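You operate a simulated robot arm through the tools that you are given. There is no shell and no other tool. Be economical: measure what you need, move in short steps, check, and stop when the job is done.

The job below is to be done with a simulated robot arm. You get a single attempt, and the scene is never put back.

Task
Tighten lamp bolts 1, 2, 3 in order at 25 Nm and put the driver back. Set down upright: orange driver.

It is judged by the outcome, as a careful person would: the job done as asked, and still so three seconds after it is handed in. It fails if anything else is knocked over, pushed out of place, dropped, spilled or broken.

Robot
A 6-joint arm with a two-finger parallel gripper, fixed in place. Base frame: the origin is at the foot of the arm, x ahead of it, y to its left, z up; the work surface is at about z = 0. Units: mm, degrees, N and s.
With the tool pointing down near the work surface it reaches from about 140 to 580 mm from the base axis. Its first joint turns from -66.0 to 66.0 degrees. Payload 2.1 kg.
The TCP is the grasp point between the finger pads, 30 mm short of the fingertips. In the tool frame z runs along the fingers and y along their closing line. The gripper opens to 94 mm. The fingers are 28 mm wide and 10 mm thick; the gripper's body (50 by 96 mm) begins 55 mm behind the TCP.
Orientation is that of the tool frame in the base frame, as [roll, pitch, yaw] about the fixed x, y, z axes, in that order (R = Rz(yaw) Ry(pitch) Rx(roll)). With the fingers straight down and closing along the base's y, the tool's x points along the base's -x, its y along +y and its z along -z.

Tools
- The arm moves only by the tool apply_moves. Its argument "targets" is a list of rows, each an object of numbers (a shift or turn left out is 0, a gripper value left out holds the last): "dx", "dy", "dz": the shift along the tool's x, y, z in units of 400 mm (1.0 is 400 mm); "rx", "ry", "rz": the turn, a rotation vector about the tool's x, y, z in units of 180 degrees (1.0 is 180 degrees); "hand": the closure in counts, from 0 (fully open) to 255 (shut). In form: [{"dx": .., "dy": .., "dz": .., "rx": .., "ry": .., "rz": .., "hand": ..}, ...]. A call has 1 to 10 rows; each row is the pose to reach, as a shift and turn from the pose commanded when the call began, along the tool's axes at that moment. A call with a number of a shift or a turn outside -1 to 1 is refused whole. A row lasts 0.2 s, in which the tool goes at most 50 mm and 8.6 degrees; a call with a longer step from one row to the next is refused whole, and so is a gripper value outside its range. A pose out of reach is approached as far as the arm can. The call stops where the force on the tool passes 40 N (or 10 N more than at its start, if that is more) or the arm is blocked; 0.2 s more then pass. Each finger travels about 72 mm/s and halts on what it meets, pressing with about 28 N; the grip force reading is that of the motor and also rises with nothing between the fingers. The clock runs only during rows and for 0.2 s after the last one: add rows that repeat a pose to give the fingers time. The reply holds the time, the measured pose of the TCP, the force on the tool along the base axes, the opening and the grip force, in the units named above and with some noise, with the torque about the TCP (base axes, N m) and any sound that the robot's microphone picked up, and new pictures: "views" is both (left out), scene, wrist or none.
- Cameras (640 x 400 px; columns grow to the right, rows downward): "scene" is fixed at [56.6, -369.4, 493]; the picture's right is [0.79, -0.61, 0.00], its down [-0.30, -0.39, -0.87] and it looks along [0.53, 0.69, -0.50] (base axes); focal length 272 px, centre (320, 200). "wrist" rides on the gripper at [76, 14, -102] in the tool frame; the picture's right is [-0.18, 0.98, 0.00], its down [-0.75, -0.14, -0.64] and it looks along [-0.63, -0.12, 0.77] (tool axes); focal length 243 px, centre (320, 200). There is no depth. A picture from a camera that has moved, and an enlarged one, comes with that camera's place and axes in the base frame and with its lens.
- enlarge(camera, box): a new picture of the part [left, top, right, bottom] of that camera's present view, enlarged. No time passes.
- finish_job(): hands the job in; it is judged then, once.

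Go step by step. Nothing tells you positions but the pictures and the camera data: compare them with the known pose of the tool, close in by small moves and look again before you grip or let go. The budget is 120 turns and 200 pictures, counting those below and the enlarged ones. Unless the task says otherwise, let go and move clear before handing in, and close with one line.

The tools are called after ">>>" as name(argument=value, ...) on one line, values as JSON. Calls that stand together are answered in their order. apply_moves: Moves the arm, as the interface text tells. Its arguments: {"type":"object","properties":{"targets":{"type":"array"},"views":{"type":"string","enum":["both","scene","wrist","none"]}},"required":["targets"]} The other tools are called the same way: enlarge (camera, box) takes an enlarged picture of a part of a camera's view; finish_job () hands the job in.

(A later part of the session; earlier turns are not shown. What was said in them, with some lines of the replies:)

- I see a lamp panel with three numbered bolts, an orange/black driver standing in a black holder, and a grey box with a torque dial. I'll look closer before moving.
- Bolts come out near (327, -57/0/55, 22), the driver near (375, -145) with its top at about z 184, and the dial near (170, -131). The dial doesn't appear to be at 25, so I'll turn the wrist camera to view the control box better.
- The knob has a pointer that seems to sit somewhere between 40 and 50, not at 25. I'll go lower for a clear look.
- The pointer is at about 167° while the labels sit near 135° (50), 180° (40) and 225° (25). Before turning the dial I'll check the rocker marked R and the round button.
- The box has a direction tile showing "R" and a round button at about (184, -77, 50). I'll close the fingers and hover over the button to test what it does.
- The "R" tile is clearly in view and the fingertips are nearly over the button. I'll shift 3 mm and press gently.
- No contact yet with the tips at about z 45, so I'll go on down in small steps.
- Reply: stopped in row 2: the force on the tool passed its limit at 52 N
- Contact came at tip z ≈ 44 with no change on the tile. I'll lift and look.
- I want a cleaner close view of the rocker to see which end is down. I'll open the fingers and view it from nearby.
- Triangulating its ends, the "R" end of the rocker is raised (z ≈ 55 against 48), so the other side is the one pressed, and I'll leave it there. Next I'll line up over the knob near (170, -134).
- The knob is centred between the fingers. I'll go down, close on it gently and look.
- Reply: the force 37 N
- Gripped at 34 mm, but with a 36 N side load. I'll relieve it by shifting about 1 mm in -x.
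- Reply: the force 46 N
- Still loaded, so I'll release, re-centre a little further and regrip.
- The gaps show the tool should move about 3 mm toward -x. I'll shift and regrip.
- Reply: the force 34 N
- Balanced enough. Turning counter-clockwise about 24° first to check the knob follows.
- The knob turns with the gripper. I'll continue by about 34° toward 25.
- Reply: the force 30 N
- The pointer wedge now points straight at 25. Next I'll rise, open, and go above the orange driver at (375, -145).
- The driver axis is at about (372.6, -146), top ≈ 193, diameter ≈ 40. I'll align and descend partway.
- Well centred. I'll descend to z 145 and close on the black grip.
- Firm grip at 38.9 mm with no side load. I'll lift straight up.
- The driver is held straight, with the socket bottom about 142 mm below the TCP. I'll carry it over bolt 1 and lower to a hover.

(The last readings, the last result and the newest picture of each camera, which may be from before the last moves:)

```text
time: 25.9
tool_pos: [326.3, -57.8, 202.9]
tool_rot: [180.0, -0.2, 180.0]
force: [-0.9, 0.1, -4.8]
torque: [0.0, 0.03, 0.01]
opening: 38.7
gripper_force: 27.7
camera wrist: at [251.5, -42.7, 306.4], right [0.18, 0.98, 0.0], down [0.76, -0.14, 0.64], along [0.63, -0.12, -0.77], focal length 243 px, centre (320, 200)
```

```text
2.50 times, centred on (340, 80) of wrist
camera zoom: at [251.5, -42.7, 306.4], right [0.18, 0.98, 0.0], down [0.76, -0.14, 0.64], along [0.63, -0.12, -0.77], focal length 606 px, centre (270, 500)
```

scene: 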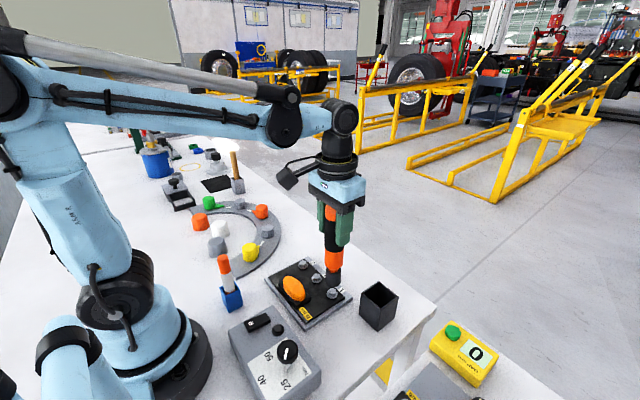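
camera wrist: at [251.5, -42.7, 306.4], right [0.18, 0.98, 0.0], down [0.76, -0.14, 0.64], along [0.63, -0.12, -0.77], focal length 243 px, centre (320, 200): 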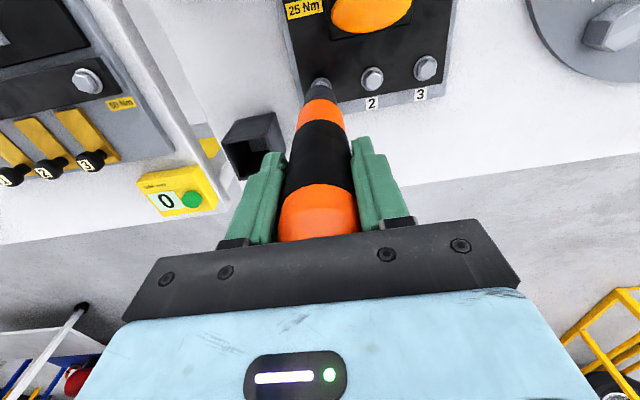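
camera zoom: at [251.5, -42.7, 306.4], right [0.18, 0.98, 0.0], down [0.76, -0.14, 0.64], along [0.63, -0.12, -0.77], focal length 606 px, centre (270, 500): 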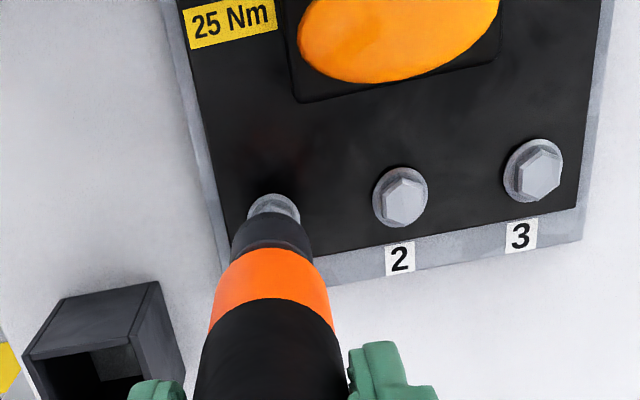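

Bolts refine to x ≈ 327, y ≈ -56 / -1 / 54, heads ≈ 28.5 high. I'll trim and lower to just above bolt 1.

>>> apply_moves(targets=[{"dx": -0.0025, "dy": 0.0045, "dz": 0.02}, {"dx": -0.0025, "dy": 0.0045, "dz": 0.045}, {"dx": -0.0025, "dy": 0.0045, "dz": 0.045}], views="none")

>>> enlarge(camera="scene", box=[300, 260, 360, 310])

>>> enlarge(camera="wrist", box=[280, 30, 400, 130])

```text
time: 26.7
tool_pos: [327.3, -55.9, 184.7]
tool_rot: [179.9, -0.3, -179.9]
force: [0.0, 0.1, -5.5]
torque: [0.01, 0.03, -0.01]
opening: 38.9
gripper_force: 28.3
```

```text
8.00 times, centred on (330, 285) of scene
camera zoom: at [56.6, -369.4, 493.0], right [0.79, -0.61, 0.0], down [-0.3, -0.39, -0.87], along [0.53, 0.69, -0.5], focal length 2177 px, centre (240, -480)
```

zoom: 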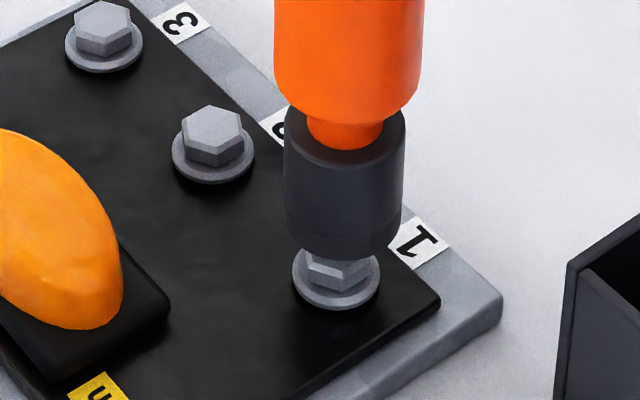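

```text
4.00 times, centred on (340, 80) of wrist
camera zoom: at [252.2, -41.2, 288.4], right [0.18, 0.98, 0.0], down [0.76, -0.14, 0.64], along [0.63, -0.12, -0.77], focal length 970 px, centre (240, 680)
```

zoom: 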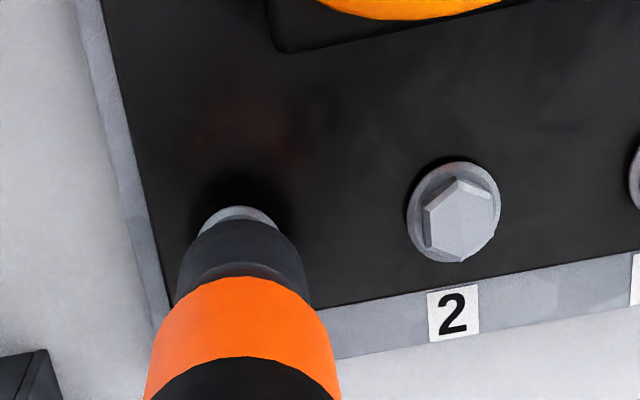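

Socket sits nearly concentric, about 1 mm too far in +x. I'll trim and lower slowly onto bolt 1.

>>> apply_moves(targets=[{"dx": 0.0025, "dy": 0.0005, "dz": 0.006}, {"dx": 0.0025, "dy": 0.0005, "dz": 0.012}, {"dx": 0.0025, "dy": 0.0005, "dz": 0.018}, {"dx": 0.0025, "dy": 0.0005, "dz": 0.024}, {"dx": 0.0025, "dy": 0.0005, "dz": 0.03}, {"dx": 0.0025, "dy": 0.0005, "dz": 0.035}])

>>> enlarge(camera="scene", box=[300, 260, 360, 310])

```text
time: 28.1
tool_pos: [326.4, -55.5, 170.2]
tool_rot: [180.0, -0.3, -179.9]
force: [1.2, -0.5, -5.4]
torque: [-0.04, -0.03, 0.02]
opening: 38.9
gripper_force: 28.9
camera wrist: at [251.4, -40.7, 274.7], right [0.18, 0.98, 0.0], down [0.76, -0.14, 0.64], along [0.63, -0.12, -0.77], focal length 243 px, centre (320, 200)
```

scene: 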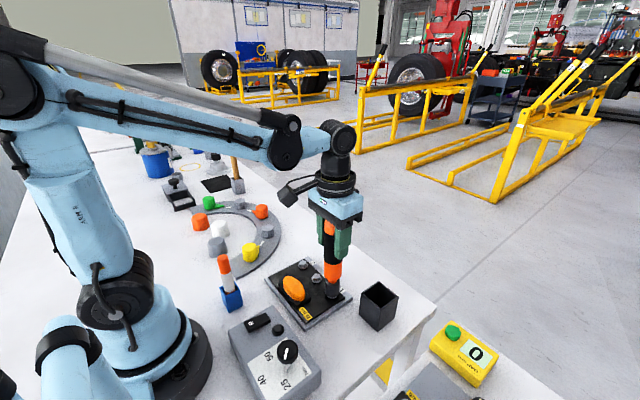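
wrist: 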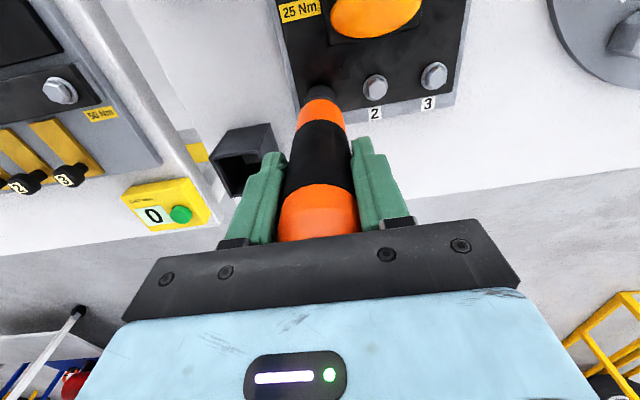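

```text
8.00 times, centred on (330, 285) of scene
camera zoom: at [56.6, -369.4, 493.0], right [0.79, -0.61, 0.0], down [-0.3, -0.39, -0.87], along [0.53, 0.69, -0.5], focal length 2177 px, centre (240, -480)
```

zoom: 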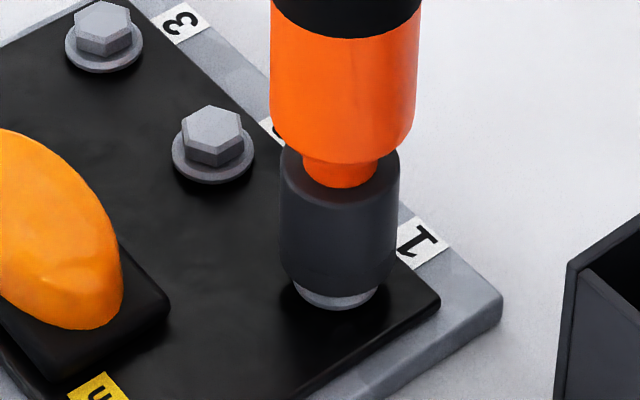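

The socket has swallowed most of the hex head with no load yet. I'll continue down gently to contact.

>>> apply_moves(targets=[{"dz": 0.004}, {"dz": 0.008}, {"dz": 0.012}, {"dz": 0.015}], views="none")

>>> enlarge(camera="scene", box=[300, 260, 360, 310])

```text
time: 29.1
tool_pos: [326.7, -56.3, 167.5]
tool_rot: [180.0, -0.2, 179.9]
force: [-1.9, 1.1, 27.2]
torque: [-0.06, 0.28, -0.21]
opening: 38.9
gripper_force: 28.1
```

```text
8.00 times, centred on (330, 285) of scene
camera zoom: at [56.5, -369.4, 493.0], right [0.79, -0.61, 0.0], down [-0.3, -0.39, -0.87], along [0.53, 0.69, -0.5], focal length 2177 px, centre (240, -480)
```

zoom: 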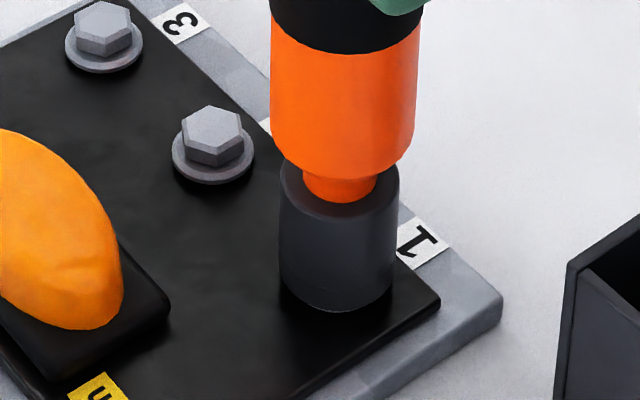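

The socket is seated and pressing about 30 N, with a hint of reaction torque about z. I'll hold and listen.

>>> apply_moves(targets=[{"dz": 0.001}, {"dz": 0.001}, {"dz": 0.001}, {"dz": 0.001}, {"dz": 0.001}], views="scene")

>>> enlarge(camera="scene", box=[220, 250, 360, 350])

```text
time: 30.3
tool_pos: [327.4, -56.5, 163.8]
tool_rot: [179.8, -0.2, -179.9]
force: [0.3, 1.3, 14.1]
torque: [0.28, 0.03, -0.13]
opening: 38.8
gripper_force: 28.3
```

scene: 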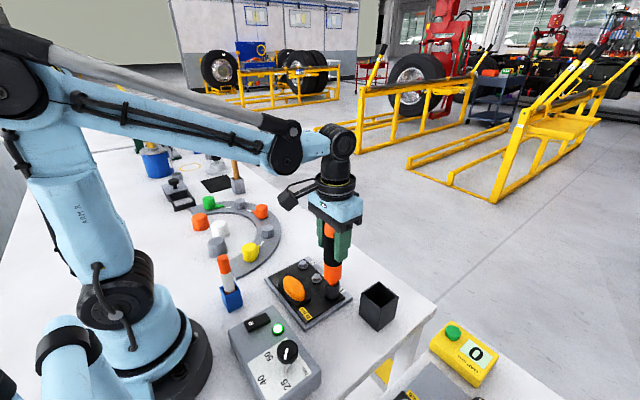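

```text
4.00 times, centred on (290, 300) of scene
camera zoom: at [56.5, -369.4, 493.0], right [0.79, -0.61, 0.0], down [-0.3, -0.39, -0.87], along [0.53, 0.69, -0.5], focal length 1088 px, centre (440, -200)
```

zoom: 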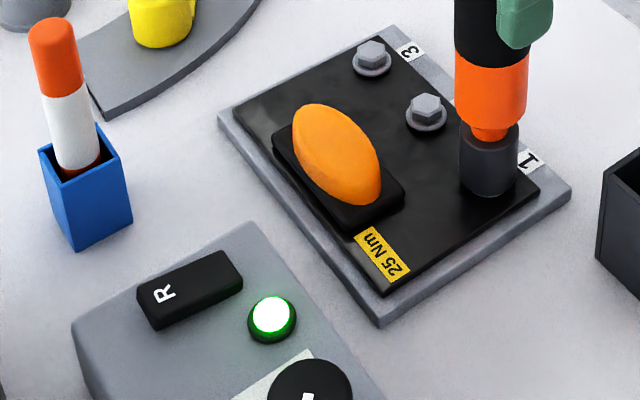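

The round lamp lit green and the bolt sank about 4 mm, so it is tightening and torque was reached. I'll hold briefly to confirm, then lift.

>>> apply_moves(targets=[{"dz": 0.0}, {"dz": 0.0}, {"dz": 0.0}], views="none")

>>> enlarge(camera="scene", box=[220, 250, 360, 350])

```text
time: 31.1
tool_pos: [327.6, -56.0, 166.0]
tool_rot: [-180.0, -0.2, 180.0]
force: [0.5, 0.4, -5.4]
torque: [0.0, 0.01, -0.03]
opening: 38.9
gripper_force: 28.6
```

```text
4.00 times, centred on (290, 300) of scene
camera zoom: at [56.6, -369.4, 493.0], right [0.79, -0.61, 0.0], down [-0.3, -0.39, -0.87], along [0.53, 0.69, -0.5], focal length 1088 px, centre (440, -200)
```

zoom: 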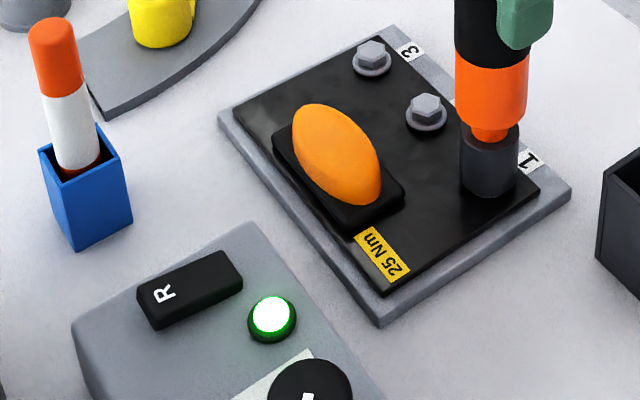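

Green remains and the load is gone. I'll lift clear and hover over bolt 2.

>>> apply_moves(targets=[{"dz": -0.03}, {"dz": -0.075}, {"dy": 0.07, "dz": -0.075}, {"dy": 0.1375, "dz": -0.075}, {"dy": 0.1375, "dz": -0.06}, {"dy": 0.1375, "dz": -0.05}], views="none")

>>> enlarge(camera="scene", box=[270, 240, 360, 320])

>>> enlarge(camera="wrist", box=[220, 30, 400, 150])

```text
time: 32.5
tool_pos: [327.3, -0.7, 185.5]
tool_rot: [179.9, -0.2, -180.0]
force: [0.1, 0.3, -5.8]
torque: [-0.02, 0.0, 0.01]
opening: 38.9
gripper_force: 28.0
```

```text
5.00 times, centred on (315, 280) of scene
camera zoom: at [56.6, -369.4, 493.0], right [0.79, -0.61, 0.0], down [-0.3, -0.39, -0.87], along [0.53, 0.69, -0.5], focal length 1360 px, centre (345, -200)
```

zoom: 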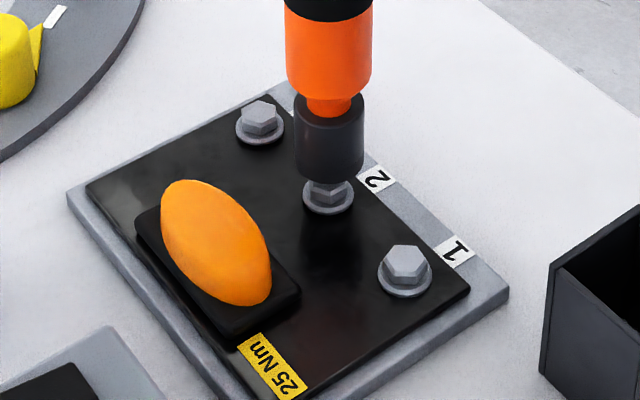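

```text
3.33 times, centred on (310, 90) of wrist
camera zoom: at [251.8, 14.7, 288.8], right [0.18, 0.98, 0.0], down [0.76, -0.14, 0.64], along [0.63, -0.12, -0.77], focal length 809 px, centre (353, 567)
```

zoom: 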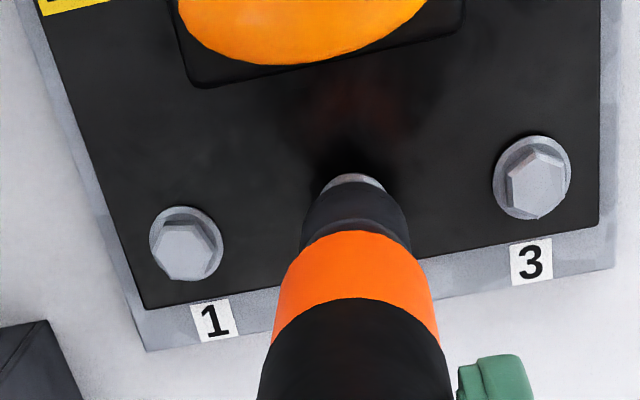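

Well aligned over bolt 2. Descending the same way, pressing and holding.

>>> apply_moves(targets=[{"dz": 0.015}, {"dz": 0.03}, {"dz": 0.038}, {"dz": 0.044}, {"dz": 0.048}, {"dz": 0.0505}, {"dz": 0.053}, {"dz": 0.053}, {"dz": 0.053}], views="none")

>>> enlarge(camera="scene", box=[220, 250, 360, 350])

```text
time: 34.2
tool_pos: [328.5, -1.5, 165.7]
tool_rot: [-180.0, -0.2, 179.8]
force: [0.4, -2.4, 9.0]
torque: [-0.39, -0.14, -0.07]
opening: 38.7
gripper_force: 27.8
stopped in row 8: the force on the tool passed its limit at 41 N (the readings are from after the stop); the commanded pose is now the measured one
```

```text
4.00 times, centred on (290, 300) of scene
camera zoom: at [56.5, -369.4, 493.0], right [0.79, -0.61, 0.0], down [-0.3, -0.39, -0.87], along [0.53, 0.69, -0.5], focal length 1088 px, centre (440, -200)
```

zoom: 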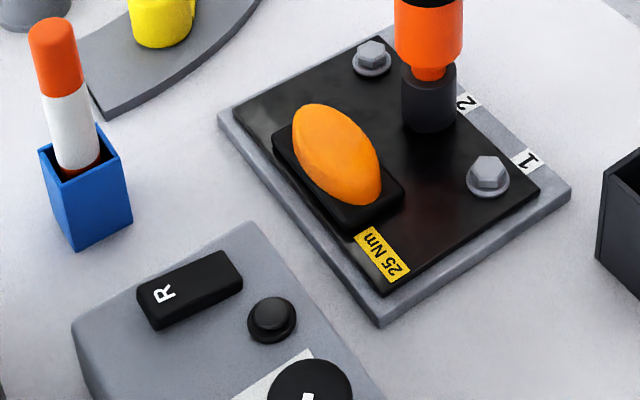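

The lamp went off for a new cycle that isn't done yet. I'll keep pressing gently and hold.

>>> apply_moves(targets=[{"dz": 0.001}, {"dz": 0.002}, {"dz": 0.003}, {"dz": 0.003}, {"dz": 0.003}, {"dz": 0.003}], views="none")

>>> enlarge(camera="scene", box=[220, 250, 360, 350])

```text
time: 35.6
tool_pos: [326.8, -0.1, 163.6]
tool_rot: [-180.0, -0.3, 180.0]
force: [-0.4, -1.4, 14.3]
torque: [-0.22, 0.07, -0.17]
opening: 39.1
gripper_force: 27.6
```

```text
4.00 times, centred on (290, 300) of scene
camera zoom: at [56.5, -369.4, 493.0], right [0.79, -0.61, 0.0], down [-0.3, -0.39, -0.87], along [0.53, 0.69, -0.5], focal length 1088 px, centre (440, -200)
```

zoom: 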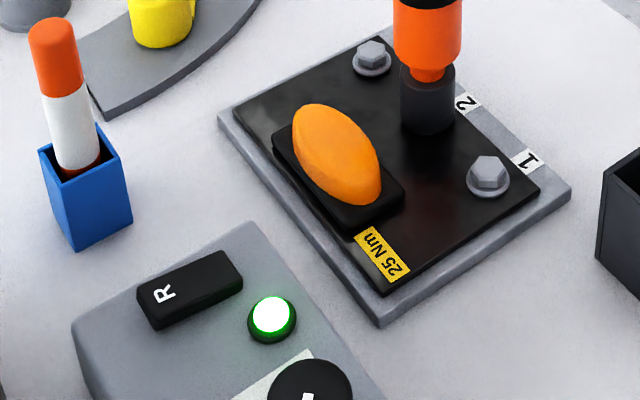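

Green again, so bolt 2 is done. Lifting and moving to bolt 3.

>>> apply_moves(targets=[{"dz": 0.0}, {"dz": -0.03}, {"dz": -0.075}, {"dx": 0.003, "dy": 0.07, "dz": -0.075}, {"dx": 0.003, "dy": 0.1395, "dz": -0.075}, {"dx": 0.003, "dy": 0.1395, "dz": -0.06}, {"dx": 0.003, "dy": 0.1395, "dz": -0.0525}], views="none")

>>> enlarge(camera="scene", box=[260, 230, 350, 310])

>>> enlarge(camera="wrist", box=[220, 30, 400, 150])

```text
time: 37.2
tool_pos: [325.5, 54.4, 185.0]
tool_rot: [179.9, -0.3, 179.9]
force: [0.1, 0.3, -5.4]
torque: [0.02, 0.04, -0.02]
opening: 38.9
gripper_force: 27.7
```

```text
5.00 times, centred on (305, 270) of scene
camera zoom: at [56.6, -369.4, 493.0], right [0.79, -0.61, 0.0], down [-0.3, -0.39, -0.87], along [0.53, 0.69, -0.5], focal length 1360 px, centre (395, -150)
```

zoom: 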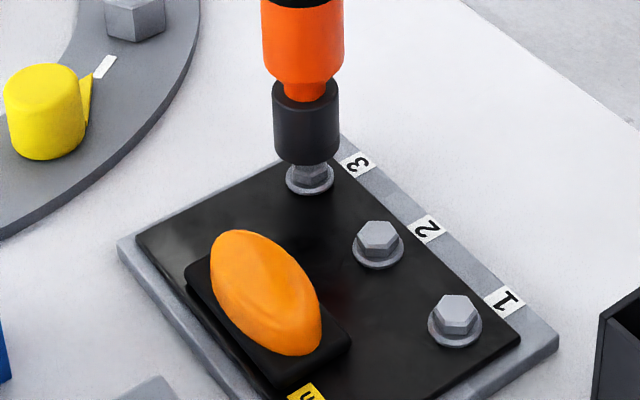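

```text
3.33 times, centred on (310, 90) of wrist
camera zoom: at [250.4, 70.5, 288.8], right [0.19, 0.98, 0.0], down [0.76, -0.14, 0.64], along [0.63, -0.12, -0.77], focal length 809 px, centre (353, 567)
```

zoom: 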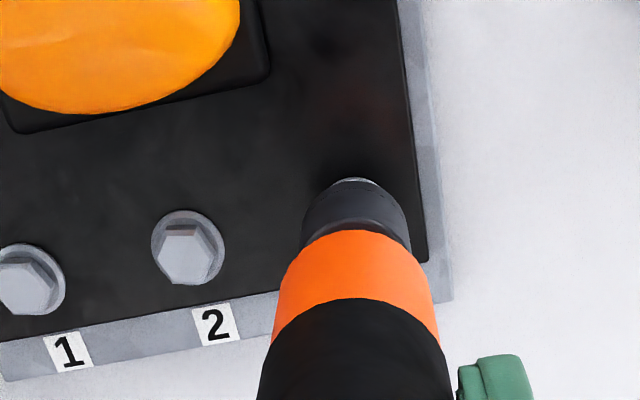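

Needs about +1.5 mm in x. I'll trim, lower onto bolt 3, and hold.

>>> apply_moves(targets=[{"dx": -0.004, "dz": 0.01}, {"dx": -0.004, "dz": 0.025}, {"dx": -0.004, "dz": 0.035}, {"dx": -0.004, "dz": 0.041}, {"dx": -0.004, "dz": 0.045}, {"dx": -0.004, "dz": 0.047}, {"dx": -0.004, "dz": 0.049}, {"dx": -0.004, "dz": 0.05}, {"dx": -0.004, "dz": 0.05}], views="none")

>>> enlarge(camera="scene", box=[220, 250, 360, 350])

```text
time: 39.2
tool_pos: [327.2, 55.9, 165.3]
tool_rot: [179.9, -0.1, 179.9]
force: [0.9, -2.5, 16.1]
torque: [-0.42, -0.11, -0.14]
opening: 39.0
gripper_force: 27.8
```

```text
4.00 times, centred on (290, 300) of scene
camera zoom: at [56.5, -369.4, 493.0], right [0.79, -0.61, 0.0], down [-0.3, -0.39, -0.87], along [0.53, 0.69, -0.5], focal length 1088 px, centre (440, -200)
```

zoom: 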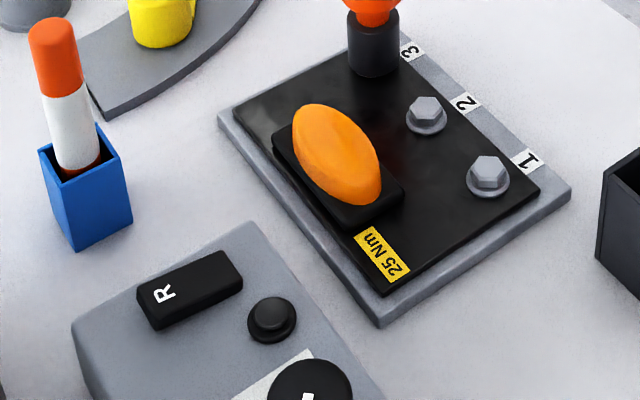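

The driver is running on bolt 3 and the lamp is off so far. I'll press slightly and hold.

>>> apply_moves(targets=[{"dz": 0.001}, {"dz": 0.002}, {"dz": 0.002}, {"dz": 0.002}, {"dz": 0.002}], views="none")

>>> enlarge(camera="scene", box=[220, 250, 360, 350])

```text
time: 40.4
tool_pos: [326.6, 55.2, 164.1]
tool_rot: [179.8, -0.3, 179.8]
force: [-1.3, -2.1, 14.8]
torque: [-0.31, 0.18, -0.15]
opening: 38.6
gripper_force: 28.3
```

```text
4.00 times, centred on (290, 300) of scene
camera zoom: at [56.5, -369.4, 493.0], right [0.79, -0.61, 0.0], down [-0.3, -0.39, -0.87], along [0.53, 0.69, -0.5], focal length 1088 px, centre (440, -200)
```

zoom: 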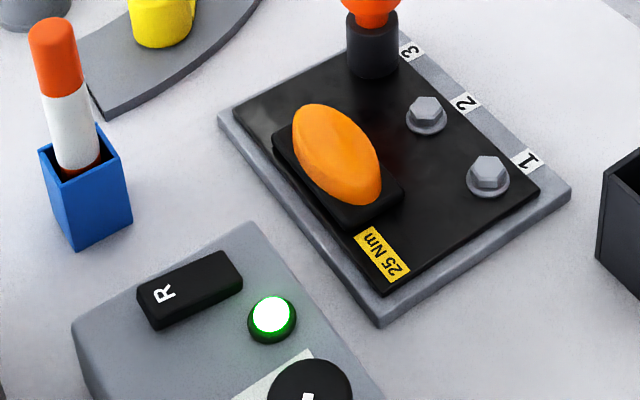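

All three bolts show green. I'll lift and carry the driver back above its holder.

>>> apply_moves(targets=[{"dz": 0.0}, {"dz": -0.05}, {"dz": -0.15}, {"dz": -0.2575}, {"dx": -0.02, "dy": -0.1, "dz": -0.2575}, {"dx": -0.045, "dy": -0.2, "dz": -0.2575}, {"dx": -0.07, "dy": -0.3, "dz": -0.2575}, {"dx": -0.095, "dy": -0.4, "dz": -0.2575}, {"dx": -0.116, "dy": -0.49, "dz": -0.2575}, {"dx": -0.116, "dy": -0.502, "dz": -0.2575}])

>>> enlarge(camera="scene", box=[330, 190, 450, 350])

>>> enlarge(camera="wrist", box=[260, 20, 400, 140])

```text
time: 42.6
tool_pos: [374.9, -147.3, 266.3]
tool_rot: [179.9, -0.4, -180.0]
force: [0.3, -0.1, -5.5]
torque: [0.0, 0.02, -0.04]
opening: 38.8
gripper_force: 28.0
camera wrist: at [298.6, -132.0, 370.2], right [0.19, 0.98, 0.0], down [0.76, -0.14, 0.64], along [0.63, -0.12, -0.77], focal length 243 px, centre (320, 200)
```

scene: 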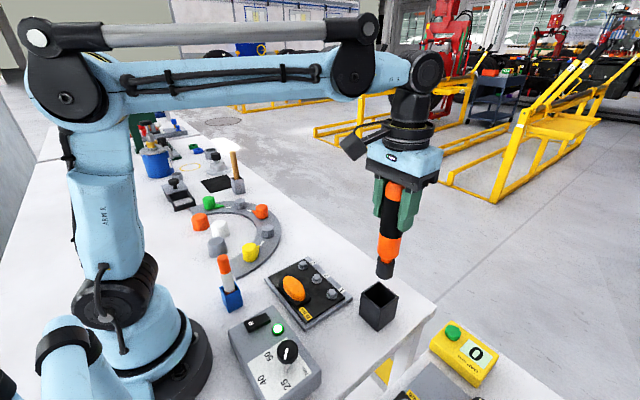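
wrist: 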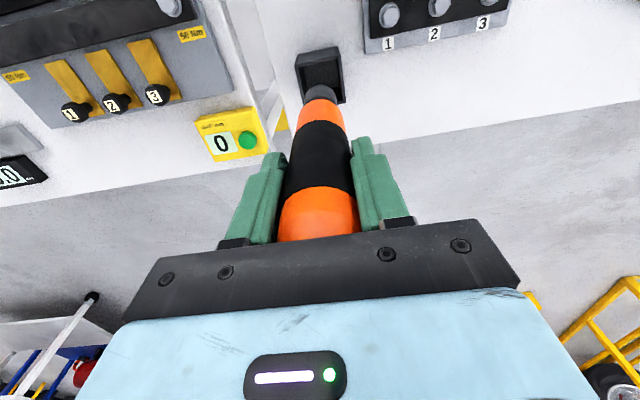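

```text
2.50 times, centred on (390, 270) of scene
camera zoom: at [56.6, -369.4, 493.0], right [0.79, -0.61, 0.0], down [-0.3, -0.39, -0.87], along [0.53, 0.69, -0.5], focal length 680 px, centre (145, 25)
```

zoom: 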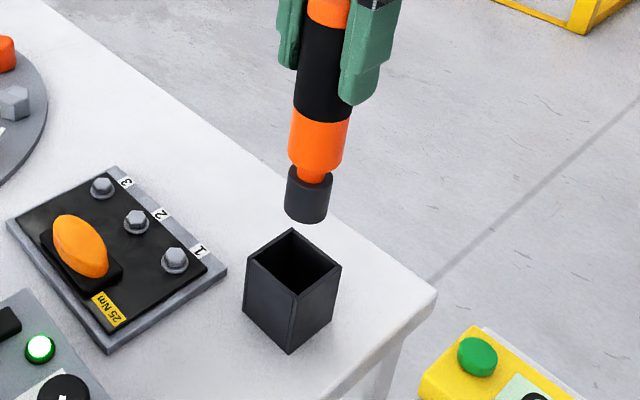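

```text
3.33 times, centred on (330, 80) of wrist
camera zoom: at [298.6, -132.0, 370.2], right [0.19, 0.98, 0.0], down [0.76, -0.14, 0.64], along [0.63, -0.12, -0.77], focal length 809 px, centre (287, 600)
```

zoom: 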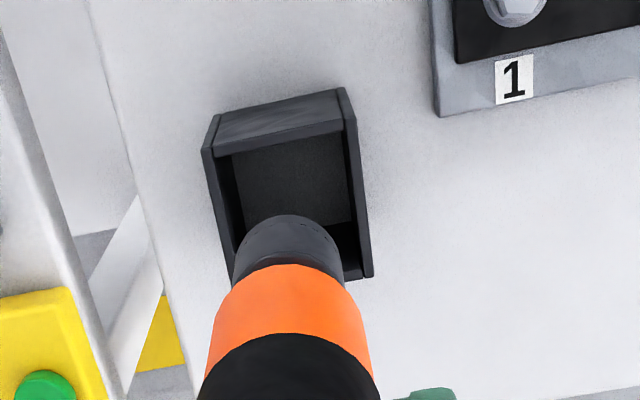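

Same alignment as when lifted out. I'll lower it into the holder, slowing near the rim and the bottom.

>>> apply_moves(targets=[{"dx": 0.002, "dy": 0.0015, "dz": 0.05}, {"dx": 0.002, "dy": 0.0015, "dz": 0.1}, {"dx": 0.002, "dy": 0.0015, "dz": 0.14}, {"dx": 0.002, "dy": 0.0015, "dz": 0.18}, {"dx": 0.002, "dy": 0.0015, "dz": 0.22}, {"dx": 0.002, "dy": 0.0015, "dz": 0.25}, {"dx": 0.002, "dy": 0.0015, "dz": 0.27}, {"dx": 0.002, "dy": 0.0015, "dz": 0.285}, {"dx": 0.002, "dy": 0.0015, "dz": 0.292}])

```text
time: 44.6
tool_pos: [373.3, -145.0, 149.6]
tool_rot: [180.0, -0.3, 179.9]
force: [0.4, -0.1, -4.0]
torque: [0.01, 0.03, 0.03]
opening: 38.5
gripper_force: 28.1
camera wrist: at [297.5, -129.8, 253.2], right [0.19, 0.98, 0.0], down [0.76, -0.14, 0.64], along [0.63, -0.12, -0.77], focal length 243 px, centre (320, 200)
```

scene: 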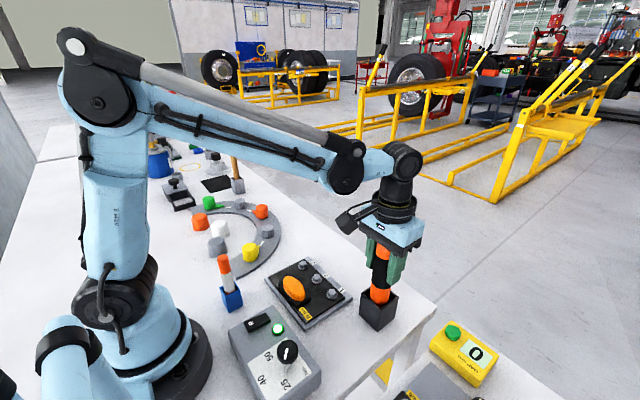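
wrist: 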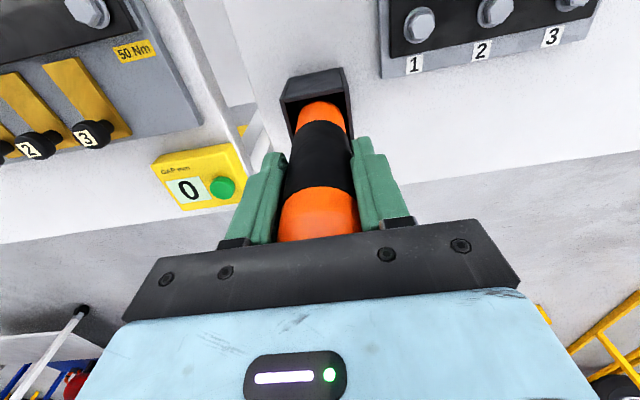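

It's inside the holder with about 5 mm to go. Lowering in 1 mm steps until the weight comes off.

>>> apply_moves(targets=[{"dz": 0.0025}, {"dz": 0.005}, {"dz": 0.0075}, {"dz": 0.01}, {"dz": 0.012}], views="none")

```text
time: 45.8
tool_pos: [372.9, -145.5, 145.7]
tool_rot: [179.9, -0.3, 179.9]
force: [0.0, -0.4, -5.1]
torque: [-0.02, 0.0, -0.03]
opening: 39.0
gripper_force: 27.8
```

>>> apply_moves(targets=[{"dz": 0.002}, {"dz": 0.004}, {"dz": 0.006}, {"dz": 0.008}], views="none")

```text
time: 46.6
tool_pos: [373.1, -144.6, 143.6]
tool_rot: [179.7, -0.3, 179.9]
force: [0.8, -0.4, 5.4]
torque: [-0.1, -0.13, -0.01]
opening: 39.0
gripper_force: 28.0
stopped in row 4: the force on the tool passed its limit at 44 N (the readings are from after the stop); the commanded pose is now the measured one
```

The driver is standing on the holder floor. I'll open and check before rising.

>>> apply_moves(targets=[{"hand": 140}, {"hand": 100}, {"hand": 40}, {"hand": 0}, {"hand": 0}])

```text
time: 47.8
tool_pos: [373.0, -145.4, 144.1]
tool_rot: [179.7, -0.2, 180.0]
force: [0.4, 0.0, -0.9]
torque: [-0.01, 0.03, 0.02]
opening: 93.9
gripper_force: 0.0
camera wrist: at [297.8, -130.0, 247.7], right [0.19, 0.98, 0.0], down [0.76, -0.14, 0.64], along [0.63, -0.12, -0.77], focal length 243 px, centre (320, 200)
```

scene: 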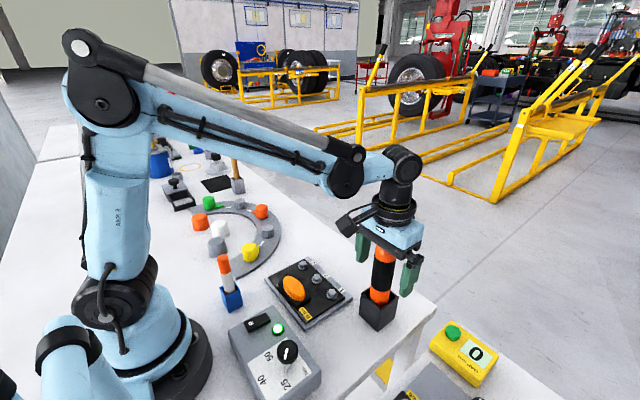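
wrist: 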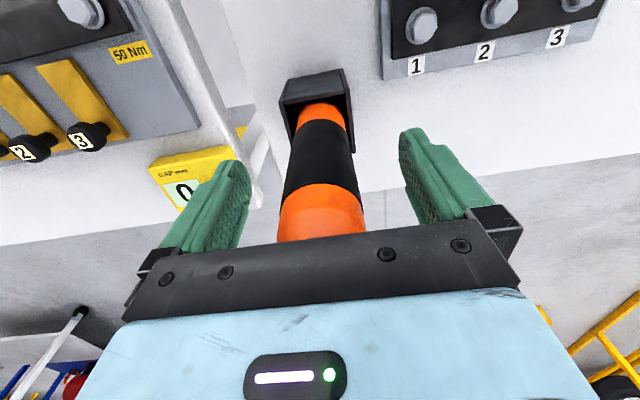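

The driver stands on its own. I'll rise clear and verify everything.

>>> apply_moves(targets=[{"dz": -0.06}, {"dz": -0.15}, {"dz": -0.25}, {"dz": -0.32}, {"dz": -0.32}], views="scene")

>>> enlarge(camera="scene", box=[220, 220, 420, 380])

```text
time: 49.0
tool_pos: [373.3, -144.8, 271.9]
tool_rot: [179.7, -0.3, 179.8]
force: [-0.1, -0.2, 1.0]
torque: [-0.03, 0.0, 0.01]
opening: 94.0
gripper_force: 0.0
```

scene: 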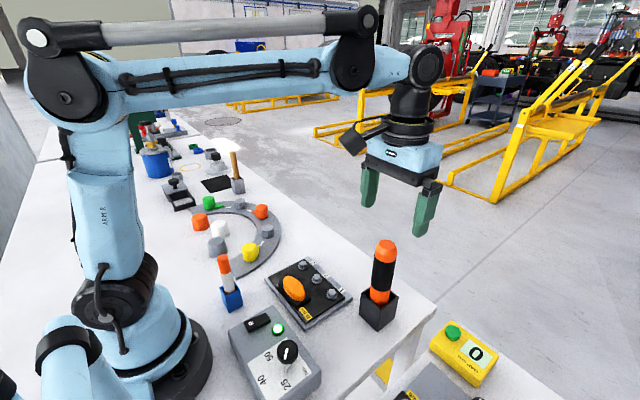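

```text
2.50 times, centred on (320, 300) of scene
camera zoom: at [56.6, -369.4, 493.0], right [0.79, -0.61, 0.0], down [-0.3, -0.39, -0.87], along [0.53, 0.69, -0.5], focal length 680 px, centre (320, -50)
```

zoom: 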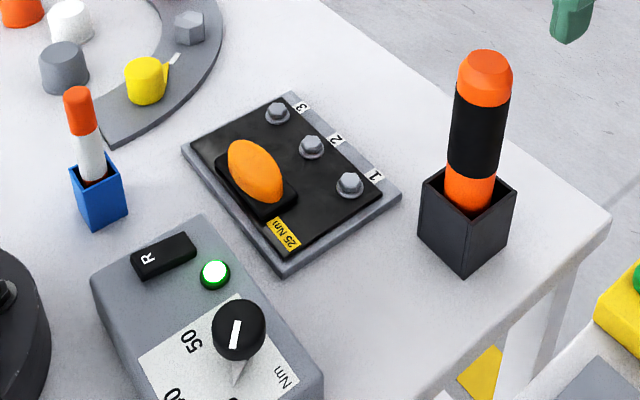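

The three bolts are tightened, the dial is at 25, the lamp is green, and the driver is upright in its holder with the arm clear. Handing in.

>>> finish_job()

```text
The job is handed in.
```

Lamp bolts 1, 2 and 3 were tightened in order with the dial at 25 Nm, each confirmed by the green lamp. The orange driver is back upright in its holder.
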